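You operate a simulated robot arm through the tools that you are given. There is no shell and no other tool. Be economical: measure what you need, move in short steps, check, and stop when the job is done.

You are at the controls of a simulated two-armed robot. One attempt, no reset.

Task
Pick up the metal can with one hand, pass it to the other hand and put it on the top of the pressing bench. Take the silver block on the pale end of the stacking table and put it away on the service bench. Open the table drawer, put the small pink roll in the inside of the table drawer, then shut the drawer. Put the medium weight from the clear end of the checking bench on the shelf under the starch table. Close the shutter. The order is free. Set down upright: metal can.

The check looks at the end state, three seconds after you hand in, the way a careful person would. Anything else that was tipped, shoved, dropped, spilled or broken makes it a failure.

Robot
Two 7-joint arms with two-finger parallel grippers on one trunk, on a base that drives. Base frame: it is fixed to the floor where the robot stands at the start and does not move with it; the origin is under the middle of the robot, x ahead of it, y to its left, z up; the surface under the hand at the start is at about z = 78. Lengths are in cm, angles in degrees, forces in N, time in s.
The left shoulder is at the start at [7, 16.3, 124], the right one opposite. With the tool pointing down near the work surface each hand reaches from about 32 to 86 cm from the robot's upright axis, wherever it stands, measured 20 degrees to its own side. Places, roughly: inside of the table drawer [-370, 40, 70]; medium weight [-300, 125, 75]; metal can (9x9x11 cm) [50, 20, 30]; service bench [-460, -490, 80]; shelf under the starch table [60, 10, 30]; shutter [-220, -530, 200]; silver block (9x6x3 cm) [-360, -60, 80]; small pink roll (6x6x3 cm) [-380, 40, 80]; table drawer [-360, 40, 70]; top of the pressing bench [60, 100, 80]. Payload 3.43 kg a hand.
The tool frame of a hand sits at the grasp point between the pads (the TCP): z along the fingers, y along the line on which they close. The tips reach 3.4 cm beyond it. The gripper opens to 12.8 cm. The fingers are 2.4 cm wide and 1.2 cm thick; the gripper's body (4.8 by 13 cm) begins 9.6 cm behind the TCP.
Orientation is that of the tool frame in the base frame, as [roll, pitch, yaw] about the fixed x, y, z axes, in that order (R = Rz(yaw) Ry(pitch) Rx(roll)). With the fingers straight down and closing along the base's y, the tool's x points along the base's -x, its y along +y and its z along -z.

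Tools
- The arms move only by the tool play_rows. It takes "left_plan", "right_plan" or both (then of equal length, played together; a hand with none holds still); each is a list of rows, each an object of numbers (a shift or turn left out is 0, a gripper value left out holds the last): "dx", "dy", "dz": the shift along the tool's x, y, z in cm; "rx", "ry", "rz": the turn, a rotation vector about the tool's x, y, z in degrees. In form: [{"dx": .., "dy": .., "dz": .., "rx": .., "ry": .., "rz": ..}, ...]. A call has 1 to 8 rows; each row shifts and turns the commanded pose from where the row before left it, along the tool's axes as they then stand. "left_hand" and "right_hand" are, for a hand that has rows, the gripper command, from -1 (fully open) to 1 (shut), values between in proportion, set as the call begins (left out, the last holds). Each row takes 0.2 s and may step no farther than 5 cm and 8.6 degrees from the row before; otherwise, or with a gripper value out of range, the whole call is refused. A pose out of reach is approached as far as the arm can. The call stops where the force on the tool passes 40 N (or 10 N more than at its start, if that is more) or the arm is blocked; 0.2 s more then pass. The fingers move at their own pace (about 15.3 cm/s each) and stop on an object; they squeeze with about 27 N. The grip force told is the motor's: it shows also when the fingers shut on nothing. Time passes only in rows, and 0.2 s behind the last, so rows that do not move let the fingers close. The reply holds the time, the measured pose of the TCP, the force on the tool along the base axes, the opening and the grip force, in the units named above and with some noise, with the torque about the TCP (base axes, N m) and any sound that the robot's microphone picked up.
- Cameras (640 x 400 px; columns grow to the right, rows downward): "scene" is now at [12.44, 2.51, 144.97]; the picture's right is [0.31, -0.95, -0.00], its down [-0.78, -0.26, -0.57] and it looks along [0.54, 0.18, -0.82] (base axes); focal length 287 px, centre (320, 200). "left" rides on the left gripper at [7.6, 1.1, -16] in its tool frame; the picture's right is [-0.15, 0.99, 0.00], its down [-0.88, -0.13, -0.46] and it looks along [-0.45, -0.07, 0.89] (tool axes); focal length 234 px, centre (320, 200). "right" rides on the right gripper at [7.6, -1.1, -16] in its tool frame; the picture's right is [0.15, 0.99, 0.00], its down [-0.88, 0.13, -0.46] and it looks along [-0.45, 0.07, 0.89] (tool axes); focal length 234 px, centre (320, 200). There is no depth. A picture from a camera that has moved, and an enlarged one, comes with that camera's place and axes in the base frame and with its lens. The place of the scene camera against the robot may be out by one fixed shift of up to 1.8 cm in any direction.
- get_image(camera): a new picture of that camera. No time passes.
- lift_body(by): slides the trunk up (or, below 0, down) by that many cm; the arms and the scene camera ride with it, the base frame stays. It gives what a move gives, with no picture.
- steer(legs): drives the robot by 1 to 6 legs, each [ahead, left, turn to the left] in cm, cm and degrees, along the robot's own axes; the way and the turn of a leg run together, so that a leg with both is an arc; at most 150 cm and 180 degrees a leg. The arms and the cameras ride along, it lands a little off, and it stops where it bumps. It gives what a move gives.
- pan_tilt(pan, tilt): turns the head with the scene camera to pan (to the left, within 86 degrees either way) and tilt (down, from -29 to 69), counted from straight ahead of the robot. It gives what a move gives.
- enlarge(camera, box): a new picture of the part [left, top, right, bottom] of that camera's present view, enlarged. No time passes.
- hand_in(): hands the job in; it is judged then, once.

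Work in short steps. Places have to be worked out from the pictures, the camera data and where the tool is seen: move nearer, look again, correct. Check each grasp and each placing, and mend what went wrong. You have 186 turns and 158 pictures in all, those below and enlarged ones among them. Open the grippers and draw the arms clear of the work before you hand the job in, unless the task says otherwise; then end with one line.

The tools are called by a JSON object that holds its "api" and its "payload". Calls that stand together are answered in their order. play_rows: Moves the arms, as the interface text tells. Its arguments: {"type":"object","properties":{"left_plan":{"type":"array","items":{"type":"object","properties":{"dx":{"type":"number"},"dy":{"type":"number"},"dz":{"type":"number"},"rx":{"type":"number"},"ry":{"type":"number"},"rz":{"type":"number"}}}},"left_hand":{"type":"number"},"right_plan":{"type":"array","items":{"type":"object","properties":{"dx":{"type":"number"},"dy":{"type":"number"},"dz":{"type":"number"},"rx":{"type":"number"},"ry":{"type":"number"},"rz":{"type":"number"}}}},"right_hand":{"type":"number"}},"required":[]} The other tools are called the same way: lift_body (by) slides the trunk up or down; steer (legs) drives the base; pan_tilt (pan, tilt) turns the head that bears the scene camera; get_image (camera) takes a picture; enlarge (camera, box) takes an enlarged picture of a part of a camera's view; hand_in () hands the job in.

At the start:

```text
t: 0.0
left_ee_pos: [30.38, 19.58, 69.96]
left_tcp_rot: [180.0, 0.0, 180.0]
left_force: [-0.7, 0.1, -0.4]
left_moment: [-0.02, 0.02, 0.0]
left_gripper_width: 12.8
left_grasp_force: 0.1
right_ee_pos: [43.42, -8.07, 114.99]
right_tcp_rot: [180.0, 0.0, -180.0]
right_force: [0.0, -0.1, 0.1]
right_moment: [0.04, 0.0, 0.0]
right_gripper_width: 12.81
right_grasp_force: 0.0
trunk travel left (down, up): [-72.1, 21.9]
robot x, y, heading: [-0.07, 0.31, -0.0]
head pan, tilt: [18.3, 55.1]
```

scene: 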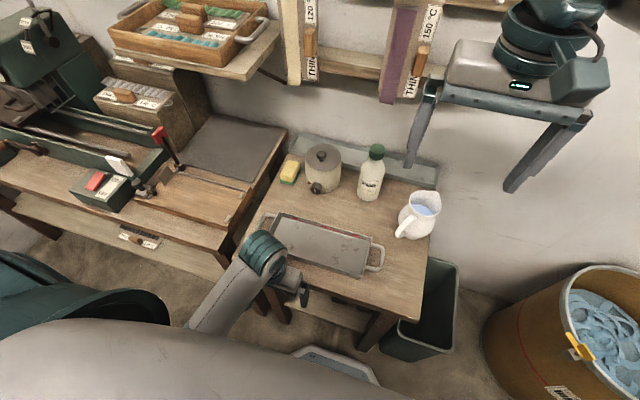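
right: 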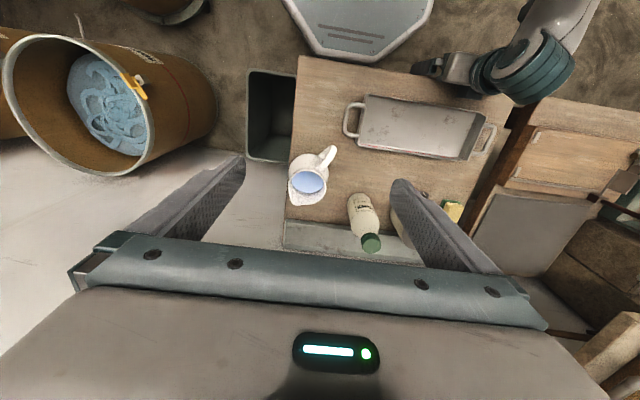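
left: 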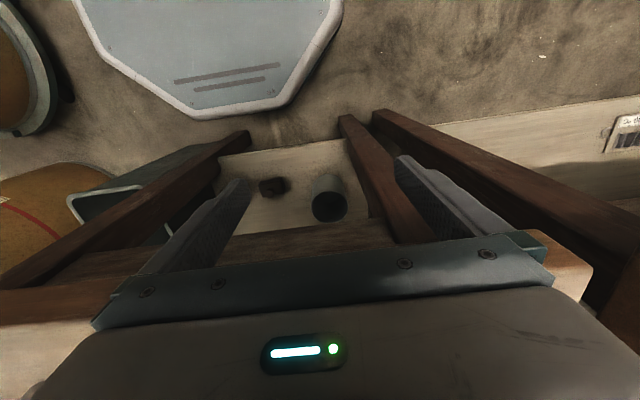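

I'll look at the pressing bench first to find free space there, before starting on the can.

{"api": "pan_tilt", "payload": {"pan": 55, "tilt": 40}}

{"api": "get_image", "payload": {"camera": "scene"}}

{"api": "enlarge", "payload": {"camera": "left", "box": [200, 100, 440, 250]}}

```text
t: 1.0
left_ee_pos: [30.25, 19.58, 69.85]
left_tcp_rot: [179.9, 0.0, 179.9]
left_force: [0.1, 0.4, 0.3]
left_moment: [-0.01, 0.03, -0.01]
left_gripper_width: 12.8
left_grasp_force: 0.0
right_ee_pos: [43.39, -8.07, 115.05]
right_tcp_rot: [179.9, -0.1, 180.0]
right_force: [-0.2, 0.2, 0.1]
right_moment: [0.0, 0.0, -0.01]
right_gripper_width: 12.81
right_grasp_force: 0.1
trunk travel left (down, up): [-72.1, 21.9]
robot x, y, heading: [0.12, -0.01, 0.1]
head pan, tilt: [55.0, 40.0]
```

```text
154 pictures are left
camera scene: at [10.49, 7.21, 147.05], right [0.82, -0.57, 0.0], down [-0.37, -0.53, -0.77], along [0.44, 0.63, -0.64], focal length 287 px, centre (320, 200)
```

scene: 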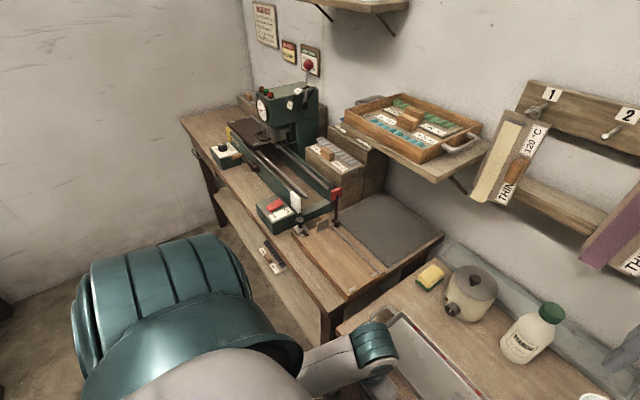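

```text
2.67 times, centred on (320, 175) of left
camera zoom: at [22.74, 20.73, 85.85], right [0.15, 0.99, 0.0], down [0.88, -0.13, 0.46], along [0.45, -0.07, -0.89], focal length 624 px, centre (320, 267)
```

zoom: 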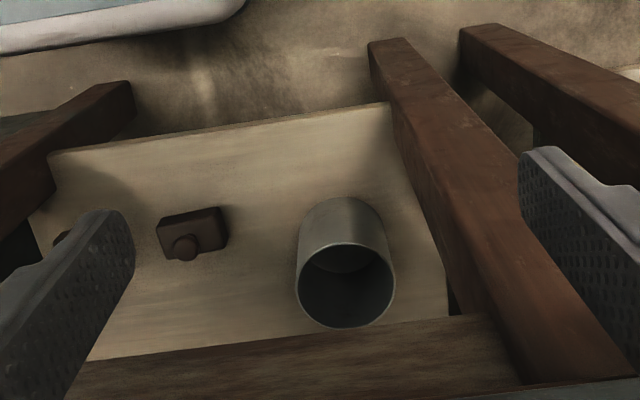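

The can is an open cylinder at about [50.3, 18.8], on the shelf at z≈25. I'll fetch it with the right hand coming in diagonally, but first I'm checking the room around me before I back up.

{"api": "pan_tilt", "payload": {"pan": 86, "tilt": 15}}

{"api": "get_image", "payload": {"camera": "scene"}}

{"api": "pan_tilt", "payload": {"pan": -86, "tilt": 15}}

{"api": "get_image", "payload": {"camera": "scene"}}

```text
t: 2.0
left_ee_pos: [30.2, 19.54, 69.95]
left_tcp_rot: [179.9, 0.0, 179.9]
left_force: [0.5, -0.1, 0.4]
left_moment: [0.01, 0.09, 0.02]
left_gripper_width: 12.78
left_grasp_force: 0.0
right_ee_pos: [43.38, -8.09, 114.93]
right_tcp_rot: [-180.0, 0.0, 179.9]
right_force: [0.0, -0.7, 0.2]
right_moment: [0.01, 0.0, 0.01]
right_gripper_width: 12.81
right_grasp_force: 0.0
trunk travel left (down, up): [-72.1, 21.9]
robot x, y, heading: [0.03, 0.08, 0.2]
head pan, tilt: [85.9, 15.0]
```

```text
152 pictures are left
camera scene: at [6.28, 9.57, 151.0], right [1.0, -0.07, 0.0], down [-0.02, -0.26, -0.97], along [0.07, 0.96, -0.26], focal length 287 px, centre (320, 200)
```

scene: 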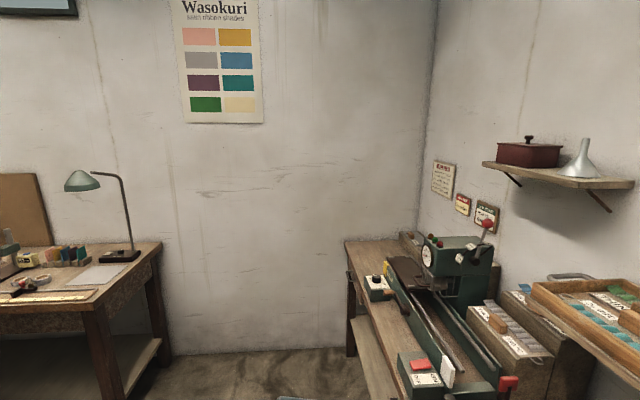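

```text
t: 4.6
left_ee_pos: [30.24, 19.59, 69.91]
left_tcp_rot: [-180.0, 0.0, 180.0]
left_force: [1.0, 0.1, 1.0]
left_moment: [0.02, 0.0, 0.0]
left_gripper_width: 12.79
left_grasp_force: 0.1
right_ee_pos: [43.37, -8.0, 114.93]
right_tcp_rot: [-180.0, 0.0, -179.9]
right_force: [-0.3, -0.6, -0.3]
right_moment: [-0.01, -0.03, 0.0]
right_gripper_width: 12.76
right_grasp_force: 0.1
trunk travel left (down, up): [-72.1, 21.9]
robot x, y, heading: [0.24, 0.01, 0.0]
head pan, tilt: [-85.9, 15.0]
```

```text
151 pictures are left
camera scene: at [6.27, -9.07, 151.01], right [-1.0, -0.07, 0.0], down [-0.02, 0.26, -0.97], along [0.07, -0.96, -0.26], focal length 287 px, centre (320, 200)
```

scene: 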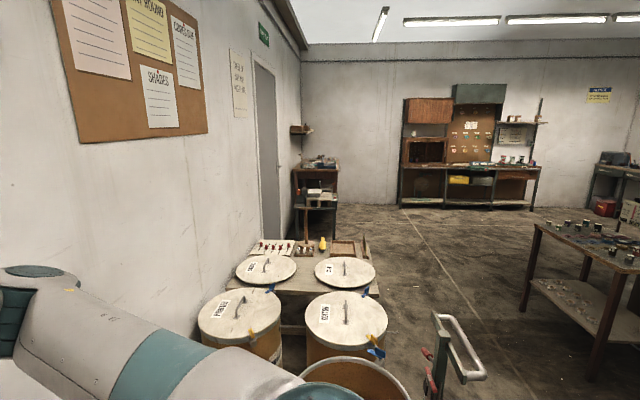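

The area right behind me looks clear, apart from a hand-truck off to the right rear. I'll back up 35 cm so the arms can be reshaped in free space.

{"api": "steer", "payload": {"legs": [[-35, 0, 0]]}}

{"api": "pan_tilt", "payload": {"pan": 0, "tilt": 45}}

{"api": "get_image", "payload": {"camera": "scene"}}

```text
t: 6.9
left_ee_pos: [-4.73, 19.64, 70.02]
left_tcp_rot: [180.0, 0.1, -179.9]
left_force: [0.4, -0.1, 0.4]
left_moment: [0.02, -0.03, 0.01]
left_gripper_width: 12.79
left_grasp_force: 0.0
right_ee_pos: [8.41, -8.1, 114.93]
right_tcp_rot: [180.0, -0.1, -180.0]
right_force: [-1.4, -0.1, 0.3]
right_moment: [-0.01, -0.02, 0.05]
right_gripper_width: 12.83
right_grasp_force: 0.0
trunk travel left (down, up): [-72.1, 21.9]
robot x, y, heading: [-35.12, 0.05, 0.0]
head pan, tilt: [-85.9, 15.0]
```

```text
t: 8.5
left_ee_pos: [-4.68, 19.42, 70.07]
left_tcp_rot: [180.0, 0.0, -179.8]
left_force: [0.5, 0.5, 0.4]
left_moment: [0.01, -0.04, -0.01]
left_gripper_width: 12.8
left_grasp_force: 0.0
right_ee_pos: [8.39, -8.02, 114.92]
right_tcp_rot: [180.0, 0.0, -179.8]
right_force: [0.3, -0.5, 0.0]
right_moment: [0.0, -0.02, 0.01]
right_gripper_width: 12.78
right_grasp_force: 0.0
trunk travel left (down, up): [-72.1, 21.9]
robot x, y, heading: [-35.57, 0.17, -0.1]
head pan, tilt: [0.0, 45.0]
```

```text
150 pictures are left
camera scene: at [-21.28, 0.24, 146.33], right [0.0, -1.0, 0.0], down [-0.71, 0.0, -0.71], along [0.71, 0.0, -0.71], focal length 287 px, centre (320, 200)
```

scene: 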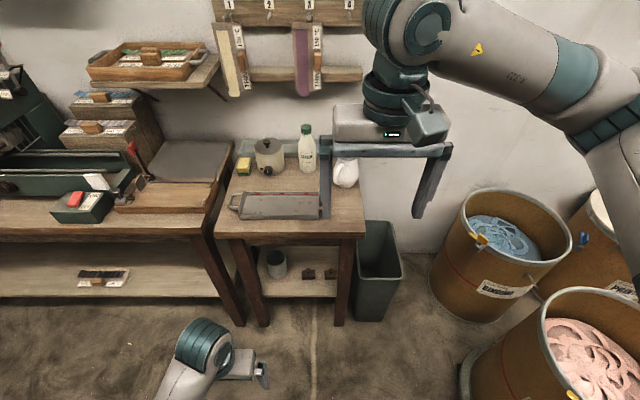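

The can and shelf are plainly visible. I'm shifting the left hand up and out to the left, and bringing the right hand forward and toward the middle.

{"api": "play_rows", "payload": {"left_plan": [{"dy": 4, "dz": -3}, {"dy": 4, "dz": -3}, {"dy": 4, "dz": -3}, {"dy": 4, "dz": -3}, {"dy": 4, "dz": -3}, {"dy": 4, "dz": -3}, {"dy": 2, "dz": -3}, {"dz": -3}], "right_plan": [{"dy": 2, "dx": -1.4}, {"dy": 3, "dx": -1.4}, {"dy": 3, "dx": -1.4}, {"dy": 3, "dx": -1.4}, {"dy": 4, "dx": -1.4}, {"dy": 4, "dx": -1.4}, {"dy": 4, "dx": -1.4}, {"dy": 4, "dx": -1.4}]}}

{"api": "play_rows", "payload": {"right_plan": [{"rz": -7.5}, {"rz": -7.5}, {"rz": -7.5}, {"rz": -7.5}, {"ry": -8.4}, {"ry": -8.4}, {"ry": -8.4}, {"ry": -8.4}]}}

{"api": "play_rows", "payload": {"right_plan": [{"ry": -8.3}, {"ry": -8.3}, {"ry": -8.3}, {"ry": -8.3}, {"ry": -8.2}]}}

```text
t: 10.3
left_ee_pos: [-4.64, 45.78, 94.04]
left_tcp_rot: [-179.8, 0.0, 180.0]
left_force: [-0.4, -0.3, -0.6]
left_moment: [-0.04, -0.02, 0.0]
left_gripper_width: 12.81
left_grasp_force: 0.1
right_ee_pos: [19.59, 19.22, 114.94]
right_tcp_rot: [-179.9, 0.0, -180.0]
right_force: [0.4, 0.0, 0.3]
right_moment: [-0.01, -0.01, 0.03]
right_gripper_width: 12.81
right_grasp_force: 0.1
trunk travel left (down, up): [-72.1, 21.9]
robot x, y, heading: [-34.87, 0.05, 0.2]
head pan, tilt: [0.0, 45.0]
```

```text
t: 12.1
left_ee_pos: [-4.75, 45.57, 94.0]
left_tcp_rot: [180.0, 0.0, -179.8]
left_force: [-0.8, -0.3, 0.0]
left_moment: [0.02, -0.01, -0.01]
left_gripper_width: 12.79
left_grasp_force: 0.2
right_ee_pos: [19.43, 18.8, 115.04]
right_tcp_rot: [179.9, 33.7, -150.1]
right_force: [0.3, 0.2, -0.1]
right_moment: [0.02, 0.0, 0.02]
right_gripper_width: 12.78
right_grasp_force: 0.0
trunk travel left (down, up): [-72.1, 21.9]
robot x, y, heading: [-35.06, -0.23, 0.1]
head pan, tilt: [0.0, 45.0]
```

```text
t: 13.3
left_ee_pos: [-4.72, 45.71, 94.16]
left_tcp_rot: [179.9, 0.0, -180.0]
left_force: [-0.1, 0.0, 0.6]
left_moment: [0.0, 0.02, -0.05]
left_gripper_width: 12.79
left_grasp_force: 0.0
right_ee_pos: [19.44, 18.97, 115.01]
right_tcp_rot: [179.8, 75.2, -150.0]
right_force: [-0.5, 0.2, 0.5]
right_moment: [0.01, 0.0, 0.02]
right_gripper_width: 12.81
right_grasp_force: 0.1
trunk travel left (down, up): [-72.1, 21.9]
robot x, y, heading: [-35.09, -0.15, 0.1]
head pan, tilt: [0.0, 45.0]
```

The right hand now points forward-left and 15° down. I'm lowering the trunk 60 cm, then I'll move to the pre-approach.

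{"api": "lift_body", "payload": {"by": -60}}

{"api": "get_image", "payload": {"camera": "right"}}

{"api": "get_image", "payload": {"camera": "scene"}}

```text
refused: -60 is not a number from -40 to 40
```

```text
149 pictures are left
camera right: at [5.17, 9.34, 111.69], right [-0.53, 0.84, -0.14], down [-0.25, 0.0, 0.97], along [0.81, 0.55, 0.21], focal length 234 px, centre (320, 200)
```

right: 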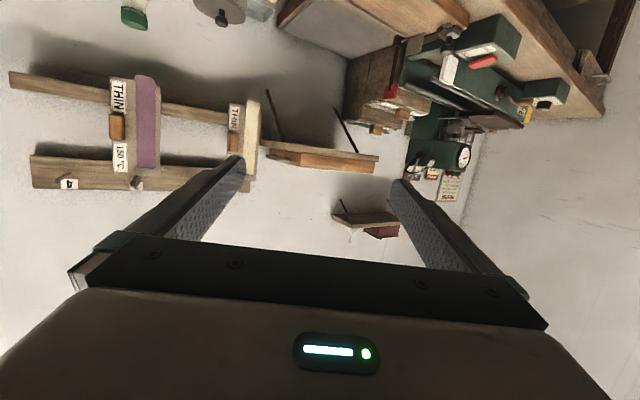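

```text
148 pictures are left
camera scene: at [-21.28, 0.34, 146.33], right [0.0, -1.0, 0.0], down [-0.71, 0.0, -0.71], along [0.71, 0.0, -0.71], focal length 287 px, centre (320, 200)
```

scene: 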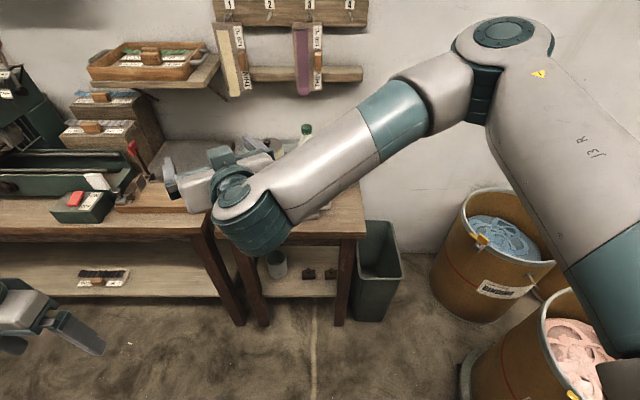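

The elbow sits far forward, so I want the arm stretched out more and the robot farther back, to let the elbow clear the table edge. I'm backing up and lowering the trunk.

{"api": "steer", "payload": {"legs": [[-10, -12.5, 0]]}}

{"api": "lift_body", "payload": {"by": -40}}

{"api": "lift_body", "payload": {"by": -20}}

{"api": "get_image", "payload": {"camera": "scene"}}

```text
t: 14.7
left_ee_pos: [-14.57, 33.13, 93.98]
left_tcp_rot: [-180.0, 0.0, -179.8]
left_force: [-0.6, 0.3, 0.1]
left_moment: [0.0, -0.01, -0.04]
left_gripper_width: 12.8
left_grasp_force: 0.1
right_ee_pos: [9.7, 6.66, 114.96]
right_tcp_rot: [-179.9, 75.0, -149.9]
right_force: [-0.2, 0.2, -0.4]
right_moment: [0.04, -0.01, -0.01]
right_gripper_width: 12.79
right_grasp_force: 0.1
trunk travel left (down, up): [-72.1, 21.9]
robot x, y, heading: [-44.93, -12.49, 0.3]
head pan, tilt: [0.0, 45.0]
```

```text
t: 18.5
left_ee_pos: [-14.6, 33.12, 54.01]
left_tcp_rot: [-180.0, 0.0, -179.9]
left_force: [0.0, 0.0, 0.8]
left_moment: [0.0, 0.02, 0.03]
left_gripper_width: 12.79
left_grasp_force: 0.0
right_ee_pos: [9.63, 6.54, 74.99]
right_tcp_rot: [-180.0, 75.0, -150.0]
right_force: [0.4, -0.5, -0.1]
right_moment: [-0.02, -0.01, -0.01]
right_gripper_width: 12.8
right_grasp_force: 0.1
trunk travel left (down, up): [-32.1, 61.9]
robot x, y, heading: [-44.85, -12.48, 0.3]
head pan, tilt: [0.0, 45.0]
```

```text
t: 20.7
left_ee_pos: [-14.57, 33.08, 34.05]
left_tcp_rot: [179.9, 0.0, -179.9]
left_force: [0.5, 0.6, 0.3]
left_moment: [0.06, 0.03, 0.03]
left_gripper_width: 12.83
left_grasp_force: 0.1
right_ee_pos: [9.65, 6.63, 55.0]
right_tcp_rot: [-180.0, 75.0, -149.9]
right_force: [0.3, 0.8, -0.7]
right_moment: [0.0, -0.01, 0.0]
right_gripper_width: 12.78
right_grasp_force: 0.0
trunk travel left (down, up): [-12.1, 81.9]
robot x, y, heading: [-45.2, -12.37, 0.3]
head pan, tilt: [0.0, 45.0]
```

```text
147 pictures are left
camera scene: at [-31.16, -12.23, 86.33], right [0.0, -1.0, 0.0], down [-0.71, 0.0, -0.71], along [0.71, 0.0, -0.71], focal length 287 px, centre (320, 200)
```

scene: 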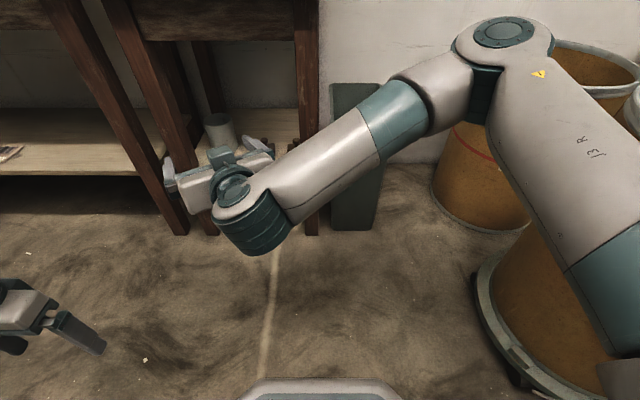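

The trunk is down. I'm lowering the right hand to z≈29.5 and reaching it forward to just outside the shelf opening.

{"api": "play_rows", "payload": {"right_plan": [{"dx": 2.58, "dy": -1.125, "dz": 2.71}, {"dx": 2.58, "dy": -1.125, "dz": 2.71}, {"dx": 2.58, "dy": -1.125, "dz": 2.71}, {"dx": 2.58, "dy": -1.125, "dz": 2.71}, {"dx": 2.58, "dy": -1.125, "dz": 2.71}, {"dx": 2.58, "dy": -1.125, "dz": 2.71}, {"dx": 2.58, "dy": -1.125, "dz": 2.71}, {"dx": 2.58, "dy": -1.125, "dz": 2.71}]}}

{"api": "get_image", "payload": {"camera": "right"}}

{"api": "get_image", "payload": {"camera": "scene"}}

```text
t: 22.5
left_ee_pos: [-14.58, 32.99, 34.05]
left_tcp_rot: [180.0, 0.1, -180.0]
left_force: [-0.5, -0.2, -0.5]
left_moment: [0.02, 0.01, -0.03]
left_gripper_width: 12.82
left_grasp_force: 0.0
right_ee_pos: [14.73, 5.21, 49.72]
right_tcp_rot: [173.2, 74.9, -158.4]
right_force: [0.1, 0.4, 0.5]
right_moment: [-0.01, 0.04, 0.04]
right_gripper_width: 12.79
right_grasp_force: 0.0
right hand out of reach, approached as far as the arm can: row 2, 3, 4, 5, 6, 7, 8
trunk travel left (down, up): [-12.1, 81.9]
robot x, y, heading: [-44.86, -12.54, 0.0]
head pan, tilt: [0.0, 45.0]
```

```text
146 pictures are left
camera right: at [0.04, -3.92, 46.45], right [-0.5, 0.86, -0.11], down [-0.24, -0.01, 0.97], along [0.83, 0.51, 0.21], focal length 234 px, centre (320, 200)
```

right: 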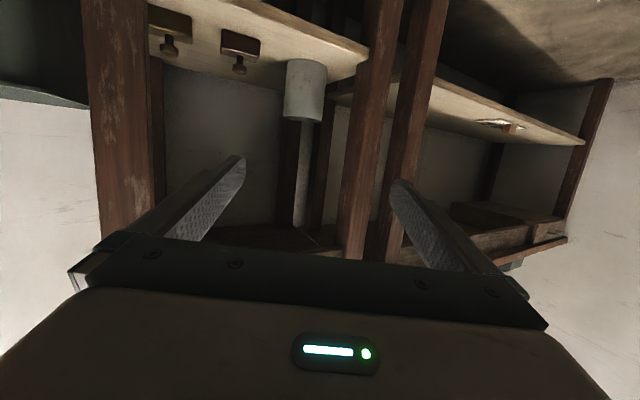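

```text
145 pictures are left
camera scene: at [-31.15, -12.22, 86.32], right [0.0, -1.0, 0.0], down [-0.71, 0.0, -0.71], along [0.71, 0.0, -0.71], focal length 287 px, centre (320, 200)
```

scene: 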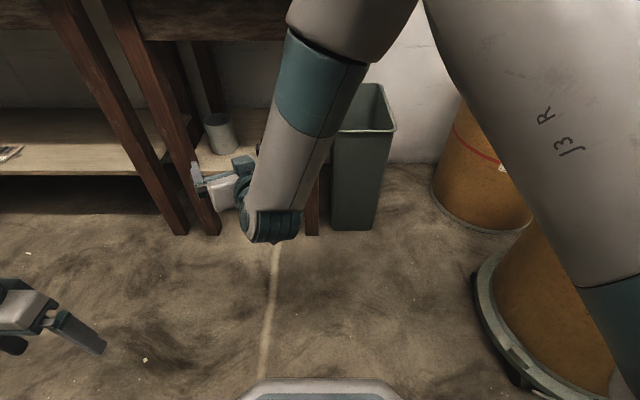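

The wrist limit stops a near-horizontal hand down here. I'll tilt the hand down more (about 40° below horizontal), which still fits under the tabletop.

{"api": "play_rows", "payload": {"right_plan": [{"ry": 8.4}, {"ry": 8.4}, {"ry": 8.4}]}}

```text
t: 23.3
left_ee_pos: [-14.59, 33.14, 34.17]
left_tcp_rot: [180.0, 0.0, -179.9]
left_force: [-0.1, -0.9, 0.0]
left_moment: [0.0, 0.0, 0.02]
left_gripper_width: 12.8
left_grasp_force: 0.1
right_ee_pos: [13.51, 6.61, 49.33]
right_tcp_rot: [-180.0, 49.7, -149.7]
right_force: [0.0, 0.2, -0.1]
right_moment: [0.0, -0.03, 0.01]
right_gripper_width: 12.81
right_grasp_force: 0.0
trunk travel left (down, up): [-12.1, 81.9]
robot x, y, heading: [-44.91, -12.69, 0.0]
head pan, tilt: [0.0, 45.0]
```

The pose was accepted with a 40° tilt. I'm moving to the pre-approach point in front of the shelf at z≈29.

{"api": "play_rows", "payload": {"right_plan": [{"dx": 0.9, "dy": -0.98, "dz": 2.88}, {"dx": 0.9, "dy": -0.98, "dz": 2.88}, {"dx": 0.9, "dy": -0.98, "dz": 2.88}, {"dx": 0.9, "dy": -0.98, "dz": 2.88}, {"dx": 0.9, "dy": -0.98, "dz": 2.88}, {"dx": 0.9, "dy": -0.98, "dz": 2.88}, {"dx": 0.9, "dy": -0.98, "dz": 2.88}, {"dx": 0.9, "dy": -0.98, "dz": 2.88}]}}

{"api": "get_image", "payload": {"camera": "right"}}

{"api": "get_image", "payload": {"camera": "scene"}}

```text
t: 25.1
left_ee_pos: [-14.48, 33.06, 34.06]
left_tcp_rot: [180.0, 0.0, -179.9]
left_force: [0.1, -0.4, 1.6]
left_moment: [-0.01, -0.01, 0.02]
left_gripper_width: 12.81
left_grasp_force: 0.1
right_ee_pos: [28.79, 6.31, 28.99]
right_tcp_rot: [-180.0, 49.8, -150.0]
right_force: [0.5, -0.2, 1.3]
right_moment: [0.01, 0.0, -0.03]
right_gripper_width: 12.81
right_grasp_force: 0.1
trunk travel left (down, up): [-12.1, 81.9]
robot x, y, heading: [-45.08, -12.5, 0.1]
head pan, tilt: [0.0, 45.0]
```

```text
144 pictures are left
camera right: at [14.59, -3.3, 33.43], right [-0.58, 0.81, -0.11], down [0.13, 0.22, 0.97], along [0.81, 0.54, -0.23], focal length 234 px, centre (320, 200)
```

right: 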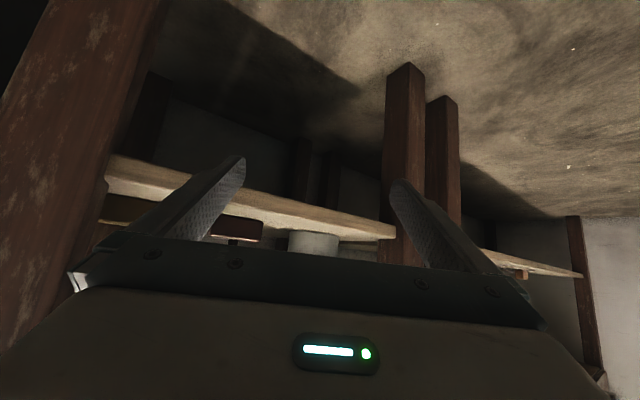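

```text
143 pictures are left
camera scene: at [-31.16, -12.22, 86.33], right [0.0, -1.0, 0.0], down [-0.71, 0.0, -0.71], along [0.71, 0.0, -0.71], focal length 287 px, centre (320, 200)
```

scene: 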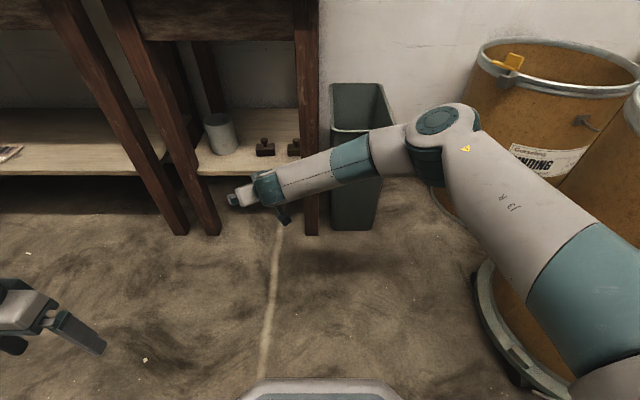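

The forearm would come too near the table's right leg and top edge. I'll use a smaller yaw (15°) with the robot shifted left and the arm straighter.

{"api": "steer", "payload": {"legs": [[-9, 20, 0]]}}

{"api": "play_rows", "payload": {"right_plan": [{"rx": 5.75, "rz": 4.82}, {"rx": 5.75, "rz": 4.82}, {"dx": -0.43, "dy": -3.8, "dz": 0.51}, {"dx": -0.43, "dy": -3.8, "dz": 0.51}, {"dx": -0.43, "dy": -3.8, "dz": 0.51}, {"dx": -0.43, "dy": -3.8, "dz": 0.51}]}}

{"api": "get_image", "payload": {"camera": "scene"}}

```text
t: 26.8
left_ee_pos: [-23.68, 52.95, 34.02]
left_tcp_rot: [-180.0, 0.0, -179.8]
left_force: [-0.2, -0.3, -0.6]
left_moment: [0.01, -0.03, 0.0]
left_gripper_width: 12.8
left_grasp_force: 0.0
right_ee_pos: [19.68, 26.29, 29.07]
right_tcp_rot: [180.0, 49.8, -149.9]
right_force: [-0.4, 0.8, -0.1]
right_moment: [0.01, 0.01, 0.03]
right_gripper_width: 12.81
right_grasp_force: 0.0
trunk travel left (down, up): [-12.1, 81.9]
robot x, y, heading: [-54.07, 7.51, 0.1]
head pan, tilt: [0.0, 45.0]
```

```text
t: 28.2
left_ee_pos: [-23.73, 53.03, 34.0]
left_tcp_rot: [180.0, 0.1, -179.8]
left_force: [0.6, 0.6, 0.5]
left_moment: [0.01, -0.02, 0.02]
left_gripper_width: 12.83
left_grasp_force: 0.1
right_ee_pos: [26.16, 12.12, 29.02]
right_tcp_rot: [-179.9, 49.8, -164.8]
right_force: [0.6, 0.1, 0.1]
right_moment: [0.0, -0.02, -0.01]
right_gripper_width: 12.81
right_grasp_force: 0.0
trunk travel left (down, up): [-12.1, 81.9]
robot x, y, heading: [-53.73, 7.45, 0.1]
head pan, tilt: [0.0, 45.0]
```

```text
142 pictures are left
camera scene: at [-40.19, 7.71, 86.32], right [0.0, -1.0, 0.0], down [-0.71, 0.0, -0.71], along [0.71, 0.0, -0.71], focal length 287 px, centre (320, 200)
```

scene: 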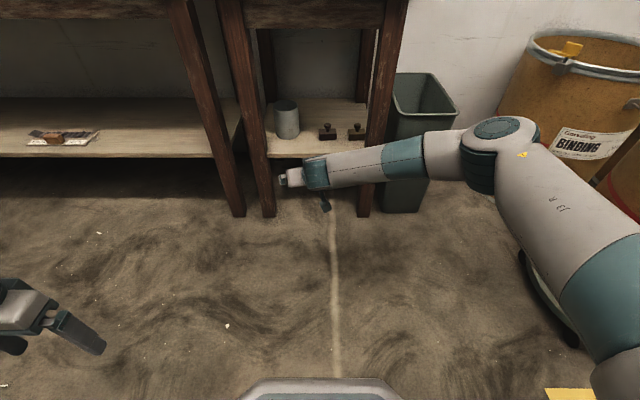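

The forearm geometry looks clear now. I'm enlarging the shelf view to refine the can's position and the shelf height.

{"api": "enlarge", "payload": {"camera": "scene", "box": [220, 60, 420, 220]}}

{"api": "get_image", "payload": {"camera": "right"}}

```text
2.50 times, centred on (320, 140) of scene
camera zoom: at [-40.19, 7.71, 86.32], right [0.0, -1.0, 0.0], down [-0.71, 0.0, -0.71], along [0.71, 0.0, -0.71], focal length 718 px, centre (320, 350)
```

zoom: 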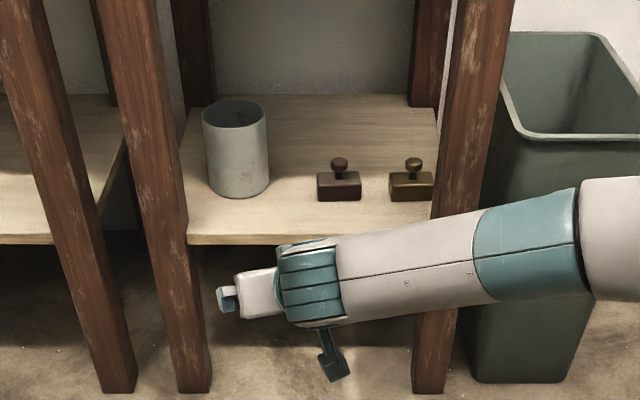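

```text
140 pictures are left
camera right: at [10.09, 6.56, 33.37], right [-0.35, 0.93, -0.11], down [0.18, 0.18, 0.97], along [0.92, 0.32, -0.23], focal length 234 px, centre (320, 200)
```

right: 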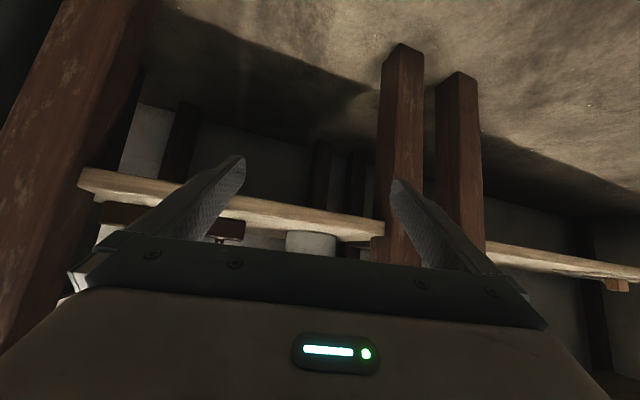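

The hand camera shows the shelf top at z≈30, so the can is about [48.3, 19] with its bottom at 30. I'm raising the hand to z≈34, lining it up, and driving in most of the way.

{"api": "play_rows", "payload": {"right_plan": [{"dx": -2.25, "dy": 0.46, "dz": -1.12}, {"dx": -2.25, "dy": 0.46, "dz": -1.12}]}}

{"api": "steer", "payload": {"legs": [[13.5, 3.6, 0]]}}

{"api": "get_image", "payload": {"camera": "right"}}

{"api": "get_image", "payload": {"camera": "scene"}}

```text
t: 28.8
left_ee_pos: [-23.72, 53.07, 34.02]
left_tcp_rot: [-180.0, 0.1, -179.9]
left_force: [-0.3, -0.1, -0.4]
left_moment: [0.03, -0.01, -0.02]
left_gripper_width: 12.8
left_grasp_force: 0.1
right_ee_pos: [27.03, 13.44, 33.83]
right_tcp_rot: [-179.8, 49.8, -164.8]
right_force: [0.2, -0.2, 0.1]
right_moment: [-0.01, -0.03, 0.01]
right_gripper_width: 12.82
right_grasp_force: 0.1
trunk travel left (down, up): [-12.1, 81.9]
robot x, y, heading: [-53.7, 7.74, 0.1]
head pan, tilt: [0.0, 45.0]
```

```text
t: 30.1
left_ee_pos: [-10.02, 56.58, 34.06]
left_tcp_rot: [-179.9, 0.0, -179.9]
left_force: [1.1, 0.1, -0.2]
left_moment: [-0.03, 0.01, 0.0]
left_gripper_width: 12.81
left_grasp_force: 0.0
right_ee_pos: [40.62, 16.88, 33.83]
right_tcp_rot: [-180.0, 49.9, -164.9]
right_force: [0.2, 0.2, -0.1]
right_moment: [0.02, 0.02, 0.0]
right_gripper_width: 12.83
right_grasp_force: 0.1
trunk travel left (down, up): [-12.1, 81.9]
robot x, y, heading: [-40.49, 10.78, -0.0]
head pan, tilt: [0.0, 45.0]
```

```text
139 pictures are left
camera right: at [24.55, 11.39, 38.28], right [-0.35, 0.93, -0.11], down [0.18, 0.18, 0.97], along [0.92, 0.32, -0.23], focal length 234 px, centre (320, 200)
```

right: 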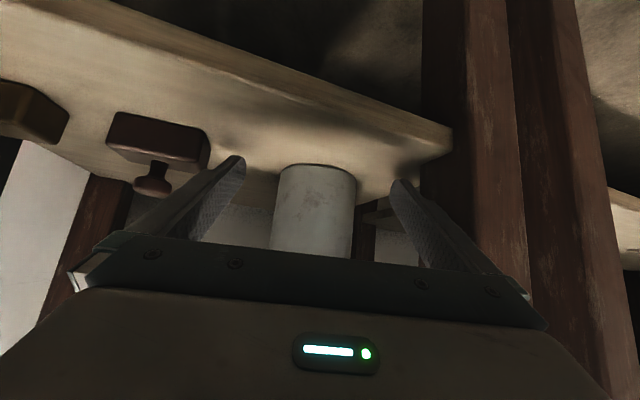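

```text
138 pictures are left
camera scene: at [-26.66, 11.31, 86.32], right [0.0, -1.0, 0.0], down [-0.71, 0.0, -0.71], along [0.71, 0.0, -0.71], focal length 287 px, centre (320, 200)
```

scene: 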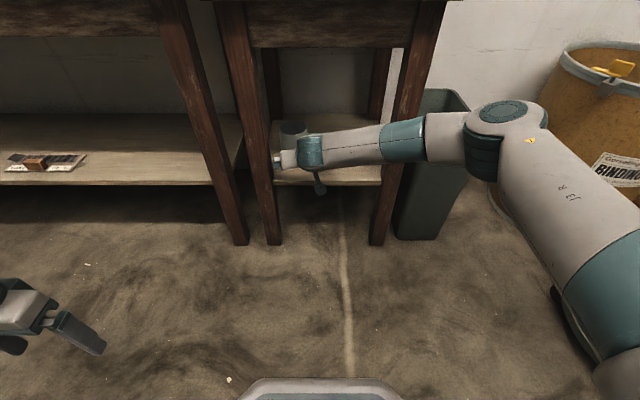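

The can is centred between the fingers at about [48.5, 19.3]. I'm driving the last 8 cm.

{"api": "steer", "payload": {"legs": [[7.7, 2.3, 0]]}}

{"api": "get_image", "payload": {"camera": "right"}}

```text
t: 31.1
left_ee_pos: [-2.36, 58.87, 34.01]
left_tcp_rot: [180.0, 0.0, -179.8]
left_force: [-0.2, -0.5, -0.3]
left_moment: [-0.01, -0.02, 0.01]
left_gripper_width: 12.81
left_grasp_force: 0.0
right_ee_pos: [48.38, 19.19, 33.92]
right_tcp_rot: [-179.8, 49.9, -164.9]
right_force: [0.9, -4.7, 2.1]
right_moment: [0.52, 0.17, 0.45]
right_gripper_width: 12.52
right_grasp_force: 0.0
trunk travel left (down, up): [-12.1, 81.9]
robot x, y, heading: [-32.43, 13.26, 0.1]
head pan, tilt: [0.0, 45.0]
```

```text
137 pictures are left
camera right: at [32.27, 13.68, 38.32], right [-0.35, 0.93, -0.11], down [0.18, 0.18, 0.97], along [0.92, 0.32, -0.23], focal length 234 px, centre (320, 200)
```

right: 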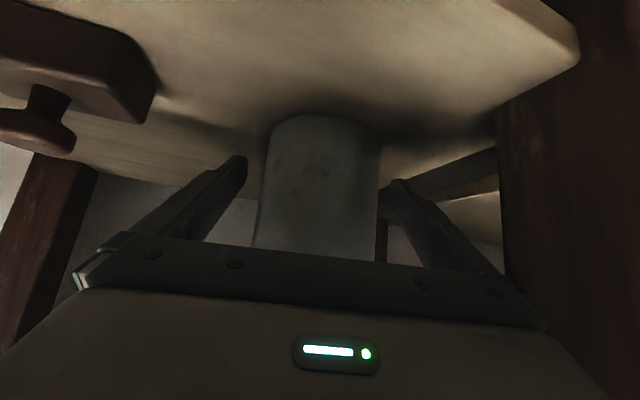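

There's a slight contact (Fy −4.7), probably the left finger or body brushing the leg. The can is between the fingers, so I'm nudging away from the leg and closing.

{"api": "play_rows", "payload": {"right_plan": [{"dy": -0.6}, {}]}}

{"api": "play_rows", "payload": {"right_plan": [{}, {}, {}, {}], "right_hand": 1}}

{"api": "get_image", "payload": {"camera": "right"}}

```text
t: 31.8
left_ee_pos: [-2.51, 58.9, 34.01]
left_tcp_rot: [179.9, -0.1, -179.9]
left_force: [-0.1, 0.4, -0.4]
left_moment: [-0.02, 0.0, 0.01]
left_gripper_width: 12.8
left_grasp_force: 0.1
right_ee_pos: [48.4, 18.64, 33.79]
right_tcp_rot: [-179.9, 49.8, -164.9]
right_force: [-0.1, 0.3, -0.1]
right_moment: [0.03, -0.01, 0.06]
right_gripper_width: 12.78
right_grasp_force: 0.1
trunk travel left (down, up): [-12.1, 81.9]
robot x, y, heading: [-32.82, 13.27, 0.2]
head pan, tilt: [0.0, 45.0]
```

```text
t: 32.8
left_ee_pos: [-2.49, 58.78, 33.98]
left_tcp_rot: [-179.9, 0.0, -179.9]
left_force: [-0.2, -0.4, 0.6]
left_moment: [0.01, 0.05, 0.01]
left_gripper_width: 12.82
left_grasp_force: 0.1
right_ee_pos: [48.46, 18.74, 33.98]
right_tcp_rot: [-179.9, 49.8, -164.9]
right_force: [-1.5, -0.3, 1.2]
right_moment: [-0.03, -0.02, 0.01]
right_gripper_width: 8.17
right_grasp_force: 26.6
trunk travel left (down, up): [-12.1, 81.9]
robot x, y, heading: [-32.95, 13.2, -0.0]
head pan, tilt: [0.0, 45.0]
```

```text
136 pictures are left
camera right: at [32.41, 13.12, 38.33], right [-0.35, 0.93, -0.11], down [0.18, 0.18, 0.97], along [0.92, 0.32, -0.23], focal length 234 px, centre (320, 200)
```

right: 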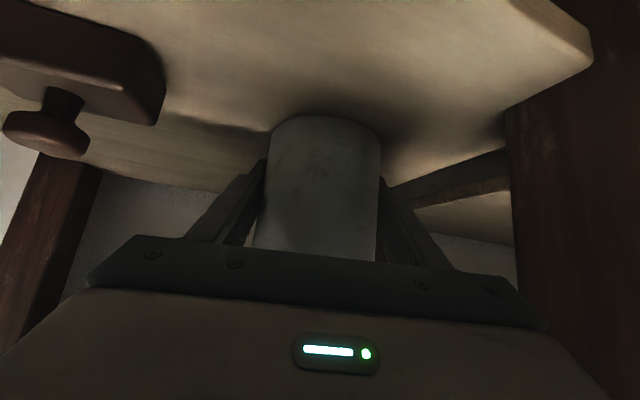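

I have it gripped at 8.2 cm. I'm lifting 4 cm and driving straight back out the way I came in.

{"api": "play_rows", "payload": {"right_plan": [{"dx": -1.53, "dz": -1.29}, {"dx": -1.53, "dz": -1.29}]}}

{"api": "steer", "payload": {"legs": [[-29, -7.8, 0], [-10, 0, 0]]}}

{"api": "get_image", "payload": {"camera": "right"}}

```text
t: 33.4
left_ee_pos: [-2.4, 58.9, 34.13]
left_tcp_rot: [179.9, 0.0, -179.9]
left_force: [0.6, -0.1, 0.2]
left_moment: [0.0, 0.01, 0.01]
left_gripper_width: 12.79
left_grasp_force: 0.0
right_ee_pos: [48.53, 18.61, 37.89]
right_tcp_rot: [180.0, 49.8, -165.0]
right_force: [-0.2, -0.4, 1.0]
right_moment: [0.07, 0.02, 0.06]
right_gripper_width: 8.14
right_grasp_force: 26.7
trunk travel left (down, up): [-12.1, 81.9]
robot x, y, heading: [-32.27, 13.42, 0.2]
head pan, tilt: [0.0, 45.0]
```

```text
t: 36.1
left_ee_pos: [-41.19, 51.11, 34.04]
left_tcp_rot: [-180.0, 0.0, -179.9]
left_force: [-0.1, -0.6, 0.1]
left_moment: [-0.01, -0.02, 0.01]
left_gripper_width: 12.83
left_grasp_force: 0.1
right_ee_pos: [9.68, 11.03, 37.86]
right_tcp_rot: [-179.9, 49.8, -164.8]
right_force: [-0.3, 0.6, 0.3]
right_moment: [0.01, 0.01, -0.02]
right_gripper_width: 8.16
right_grasp_force: 27.3
trunk travel left (down, up): [-12.1, 81.9]
robot x, y, heading: [-71.59, 5.95, 0.0]
head pan, tilt: [0.0, 45.0]
```

```text
135 pictures are left
camera right: at [-6.29, 5.4, 42.3], right [-0.35, 0.93, -0.11], down [0.18, 0.18, 0.97], along [0.92, 0.32, -0.23], focal length 234 px, centre (320, 200)
```

right: 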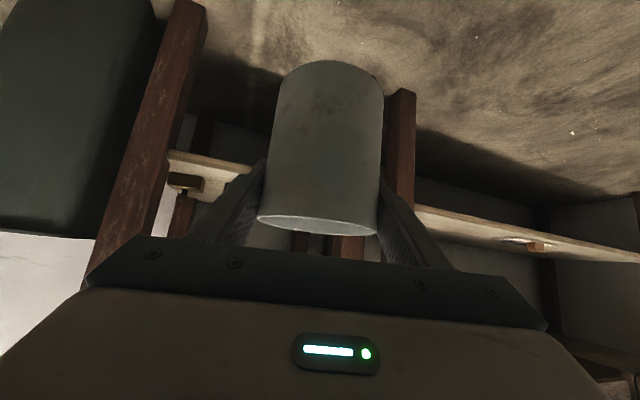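

The can is upright and secure. I'm raising the trunk back up, then I'll pull the right hand closer for the handover.

{"api": "lift_body", "payload": {"by": 40}}

{"api": "lift_body", "payload": {"by": 20}}

{"api": "play_rows", "payload": {"right_plan": [{"dx": 1.4, "dy": 0.6, "dz": -1.66}, {"dx": 1.4, "dy": 0.6, "dz": -1.66}, {"dx": 1.4, "dy": 0.6, "dz": -1.66}, {"dx": 1.4, "dy": 0.6, "dz": -1.66}, {"dx": 1.4, "dy": 0.6, "dz": -1.66}, {"dx": 1.4, "dy": 0.6, "dz": -1.66}, {"dx": 1.4, "dy": 0.6, "dz": -1.66}, {"dx": 1.4, "dy": 0.6, "dz": -1.66}]}}

{"api": "get_image", "payload": {"camera": "scene"}}

```text
t: 40.0
left_ee_pos: [-41.27, 51.09, 74.07]
left_tcp_rot: [-180.0, 0.1, -179.8]
left_force: [0.7, 0.4, -0.8]
left_moment: [0.0, 0.0, 0.0]
left_gripper_width: 12.84
left_grasp_force: 0.0
right_ee_pos: [9.84, 11.02, 77.88]
right_tcp_rot: [-179.8, 49.9, -164.8]
right_force: [0.0, -0.1, -0.3]
right_moment: [0.0, -0.04, 0.01]
right_gripper_width: 8.17
right_grasp_force: 26.7
trunk travel left (down, up): [-52.1, 41.9]
robot x, y, heading: [-71.55, 5.08, 0.1]
head pan, tilt: [0.0, 45.0]
```

```text
t: 42.1
left_ee_pos: [-41.17, 51.15, 93.97]
left_tcp_rot: [179.9, 0.0, -179.8]
left_force: [-0.6, -0.7, 0.0]
left_moment: [0.03, 0.01, -0.02]
left_gripper_width: 12.77
left_grasp_force: 0.1
right_ee_pos: [9.76, 11.06, 97.78]
right_tcp_rot: [-180.0, 49.7, -164.8]
right_force: [0.1, -0.5, -0.7]
right_moment: [0.02, 0.01, -0.02]
right_gripper_width: 8.19
right_grasp_force: 27.1
trunk travel left (down, up): [-72.1, 21.9]
robot x, y, heading: [-70.99, 5.57, 0.3]
head pan, tilt: [0.0, 45.0]
```

```text
t: 43.9
left_ee_pos: [-41.12, 51.11, 93.99]
left_tcp_rot: [180.0, 0.0, -179.8]
left_force: [0.3, 0.6, -0.9]
left_moment: [-0.02, -0.01, 0.01]
left_gripper_width: 12.78
left_grasp_force: 0.1
right_ee_pos: [-8.33, 11.22, 97.87]
right_tcp_rot: [-179.9, 49.8, -164.7]
right_force: [0.5, 0.5, -1.8]
right_moment: [0.01, -0.03, 0.0]
right_gripper_width: 8.17
right_grasp_force: 26.8
trunk travel left (down, up): [-72.1, 21.9]
robot x, y, heading: [-71.2, 5.45, 0.0]
head pan, tilt: [0.0, 45.0]
```

```text
134 pictures are left
camera scene: at [-57.7, 5.78, 146.33], right [0.0, -1.0, 0.0], down [-0.71, 0.0, -0.71], along [0.71, 0.0, -0.71], focal length 287 px, centre (320, 200)
```

scene: 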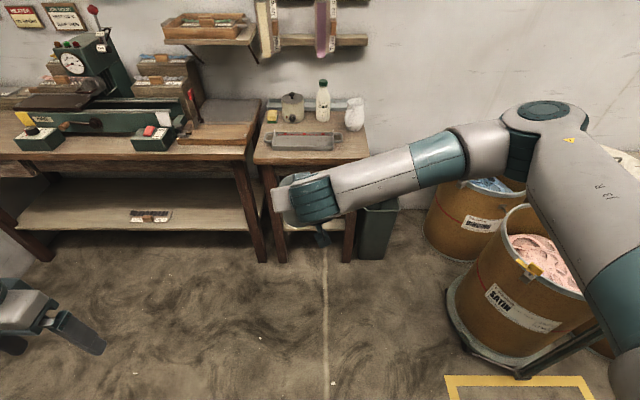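

Now the left hand: up, over the can, and turned 15° so it closes along the same line as the right hand.

{"api": "play_rows", "payload": {"left_plan": [{"dz": -4.9}, {"dz": -4.9}, {"dz": -4.9}, {"dz": -4.9}, {"dz": -4.9}, {"dx": -3, "dy": -3.6}, {"dx": -3, "dy": -3.6}, {"dx": -3, "dy": -3.6}]}}

{"api": "play_rows", "payload": {"left_plan": [{"dx": -3, "dy": -3.6}, {"dx": -3, "dy": -3.6}, {"dx": -3, "dy": -3.6}, {"dx": -3, "dy": -3.6}, {"dx": -3, "dy": -2.8}, {"dx": -3, "dy": -2.8}, {"rz": -7.5}, {"rz": -7.5}]}}

{"api": "get_image", "payload": {"camera": "left"}}

{"api": "get_image", "payload": {"camera": "scene"}}

```text
t: 45.7
left_ee_pos: [-31.61, 40.04, 117.6]
left_tcp_rot: [179.8, -0.1, -179.7]
left_force: [1.2, -0.7, -0.1]
left_moment: [0.03, 0.04, -0.01]
left_gripper_width: 12.83
left_grasp_force: 0.1
left hand out of reach, approached as far as the arm can: row 5
right_ee_pos: [-8.09, 10.92, 97.72]
right_tcp_rot: [179.9, 49.7, -164.9]
right_force: [0.9, 0.0, -1.7]
right_moment: [0.03, 0.0, 0.02]
right_gripper_width: 8.14
right_grasp_force: 27.4
trunk travel left (down, up): [-72.1, 21.9]
robot x, y, heading: [-71.36, 5.56, 0.3]
head pan, tilt: [0.0, 45.0]
```

```text
t: 47.5
left_ee_pos: [-14.52, 20.93, 117.58]
left_tcp_rot: [-180.0, 0.0, -164.7]
left_force: [-0.7, -0.4, 0.4]
left_moment: [0.01, 0.0, 0.02]
left_gripper_width: 12.81
left_grasp_force: 0.0
left hand out of reach, approached as far as the arm can: row 6
right_ee_pos: [-8.27, 11.07, 97.85]
right_tcp_rot: [179.9, 49.8, -164.8]
right_force: [0.5, 0.0, -0.7]
right_moment: [-0.04, -0.02, 0.01]
right_gripper_width: 8.14
right_grasp_force: 27.1
trunk travel left (down, up): [-72.1, 21.9]
robot x, y, heading: [-71.6, 5.43, 0.1]
head pan, tilt: [0.0, 45.0]
```

```text
133 pictures are left
camera left: at [-22.14, 20.12, 133.42], right [-0.12, 0.99, 0.0], down [0.88, 0.11, 0.46], along [0.45, 0.06, -0.89], focal length 234 px, centre (320, 200)
```

left: 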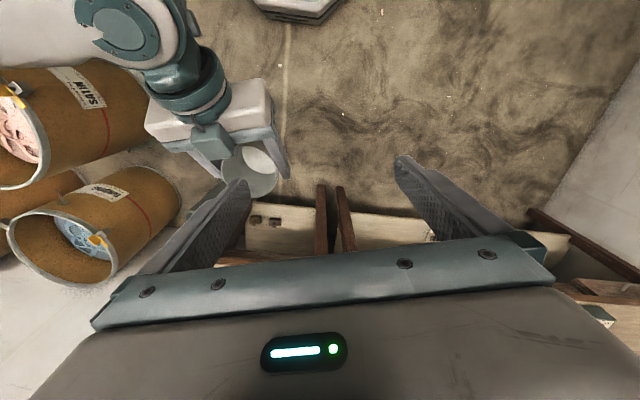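

```text
132 pictures are left
camera scene: at [-57.59, 5.74, 146.31], right [0.0, -1.0, 0.0], down [-0.71, 0.0, -0.71], along [0.71, 0.0, -0.71], focal length 287 px, centre (320, 200)
```

scene: 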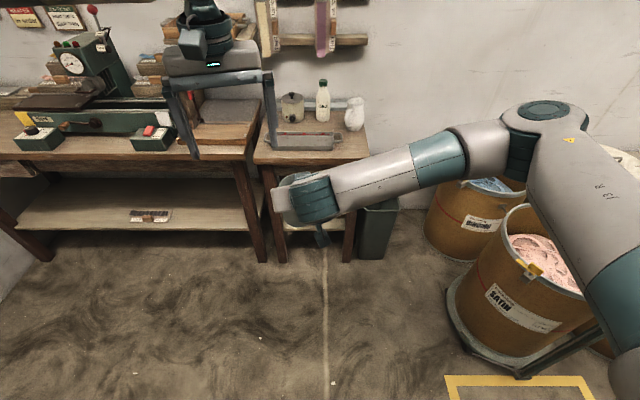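

Height limits bite for the left hand, so I'm lowering the right hand 14 cm and then re-measuring the can rim from the left camera.

{"api": "play_rows", "payload": {"right_plan": [{"dx": 2.68, "dz": 2.25}, {"dx": 2.68, "dz": 2.25}, {"dx": 2.68, "dz": 2.25}, {"dx": 2.68, "dz": 2.25}]}}

{"api": "enlarge", "payload": {"camera": "left", "box": [140, 60, 380, 210]}}

```text
t: 48.5
left_ee_pos: [-14.6, 21.04, 117.62]
left_tcp_rot: [-180.0, 0.0, -164.9]
left_force: [0.4, -0.4, -1.0]
left_moment: [0.0, 0.02, 0.01]
left_gripper_width: 12.8
left_grasp_force: 0.0
right_ee_pos: [-8.16, 11.17, 83.77]
right_tcp_rot: [180.0, 49.8, -164.7]
right_force: [0.4, 0.5, -2.1]
right_moment: [0.0, -0.03, -0.02]
right_gripper_width: 8.16
right_grasp_force: 27.4
trunk travel left (down, up): [-72.1, 21.9]
robot x, y, heading: [-71.61, 5.74, -0.1]
head pan, tilt: [0.0, 45.0]
```

```text
2.67 times, centred on (260, 135) of left
camera zoom: at [-22.18, 20.2, 133.44], right [-0.12, 0.99, 0.0], down [0.88, 0.11, 0.46], along [0.45, 0.05, -0.89], focal length 624 px, centre (480, 373)
```

zoom: 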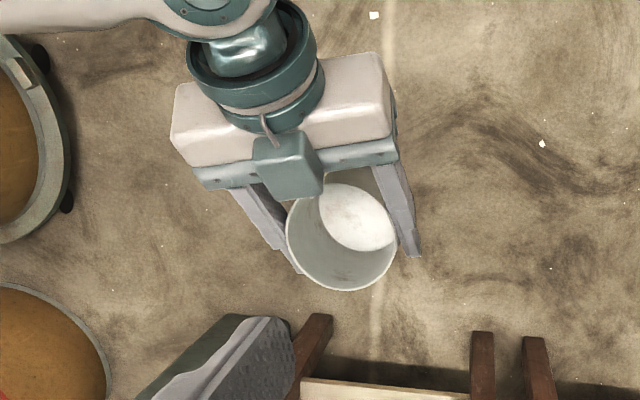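

The right hand's rim view puts the can centre near [-9.8, 11.8], top ≈ 90.4. I'm moving the left hand above it at z≈107 and looking again.

{"api": "play_rows", "payload": {"left_plan": [{"dx": -0.63, "dy": -2.58, "dz": 2.5}, {"dx": -0.63, "dy": -2.58, "dz": 2.5}, {"dx": -0.63, "dy": -2.58, "dz": 2.5}, {"dx": -0.63, "dy": -2.58, "dz": 2.5}]}}

{"api": "get_image", "payload": {"camera": "left"}}

{"api": "get_image", "payload": {"camera": "scene"}}

```text
t: 49.5
left_ee_pos: [-14.15, 20.89, 108.47]
left_tcp_rot: [-179.8, 0.0, -164.8]
left_force: [0.4, -1.1, 0.0]
left_moment: [-0.01, 0.04, 0.02]
left_gripper_width: 12.79
left_grasp_force: 0.1
left hand out of reach, approached as far as the arm can: row 1, 2, 3, 4
right_ee_pos: [-8.15, 11.07, 83.91]
right_tcp_rot: [-179.9, 49.8, -164.9]
right_force: [0.6, -0.4, -1.9]
right_moment: [0.0, 0.0, -0.04]
right_gripper_width: 8.18
right_grasp_force: 27.2
trunk travel left (down, up): [-72.1, 21.9]
robot x, y, heading: [-71.08, 5.88, 0.4]
head pan, tilt: [0.0, 45.0]
```

```text
130 pictures are left
camera left: at [-21.84, 20.13, 124.42], right [-0.12, 0.99, 0.0], down [0.88, 0.11, 0.46], along [0.45, 0.05, -0.89], focal length 234 px, centre (320, 200)
```

left: 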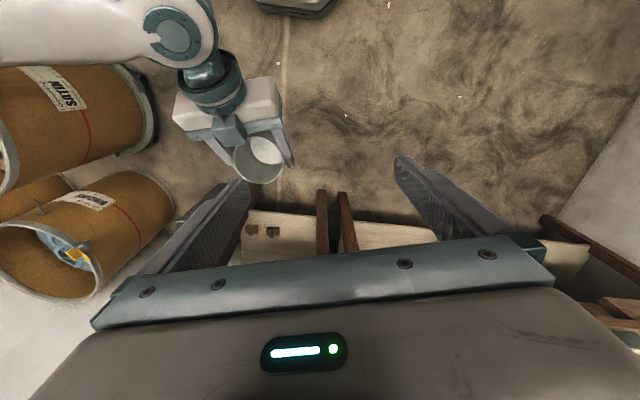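

```text
129 pictures are left
camera scene: at [-57.57, 5.79, 146.31], right [0.0, -1.0, 0.0], down [-0.71, 0.0, -0.71], along [0.71, 0.0, -0.71], focal length 287 px, centre (320, 200)
```

scene: 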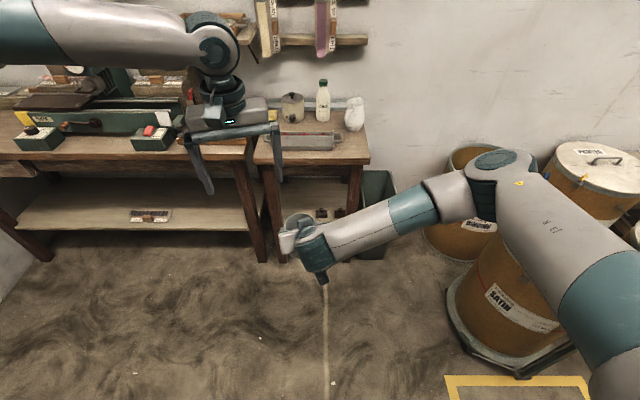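

The left hand can't cross that far inward, so I'm bringing the can 14 cm to the left with the right hand instead.

{"api": "play_rows", "payload": {"right_plan": [{"dx": -0.58, "dy": 3.38, "dz": 0.69}, {"dx": -0.58, "dy": 3.38, "dz": 0.69}, {"dx": -0.58, "dy": 3.38, "dz": 0.69}, {"dx": -0.58, "dy": 3.38, "dz": 0.69}]}}

{"api": "enlarge", "payload": {"camera": "left", "box": [200, 80, 440, 230]}}

```text
t: 50.5
left_ee_pos: [-14.32, 21.05, 108.55]
left_tcp_rot: [-179.8, -0.1, -164.8]
left_force: [1.0, 0.3, 0.4]
left_moment: [-0.05, 0.02, -0.01]
left_gripper_width: 12.82
left_grasp_force: 0.1
right_ee_pos: [-8.39, 25.21, 83.85]
right_tcp_rot: [-179.8, 49.8, -164.6]
right_force: [-0.3, -0.3, -1.8]
right_moment: [-0.01, -0.04, 0.0]
right_gripper_width: 8.16
right_grasp_force: 26.9
trunk travel left (down, up): [-72.1, 21.9]
robot x, y, heading: [-71.58, 5.61, 0.2]
head pan, tilt: [0.0, 45.0]
```

```text
2.67 times, centred on (320, 155) of left
camera zoom: at [-21.91, 20.3, 124.45], right [-0.12, 0.99, 0.0], down [0.88, 0.11, 0.46], along [0.45, 0.05, -0.89], focal length 624 px, centre (320, 320)
```

zoom: 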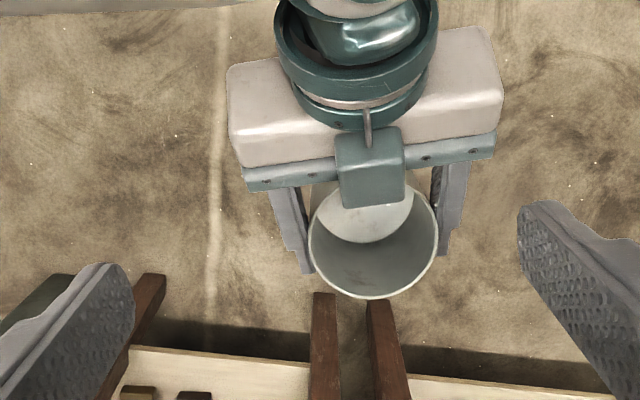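

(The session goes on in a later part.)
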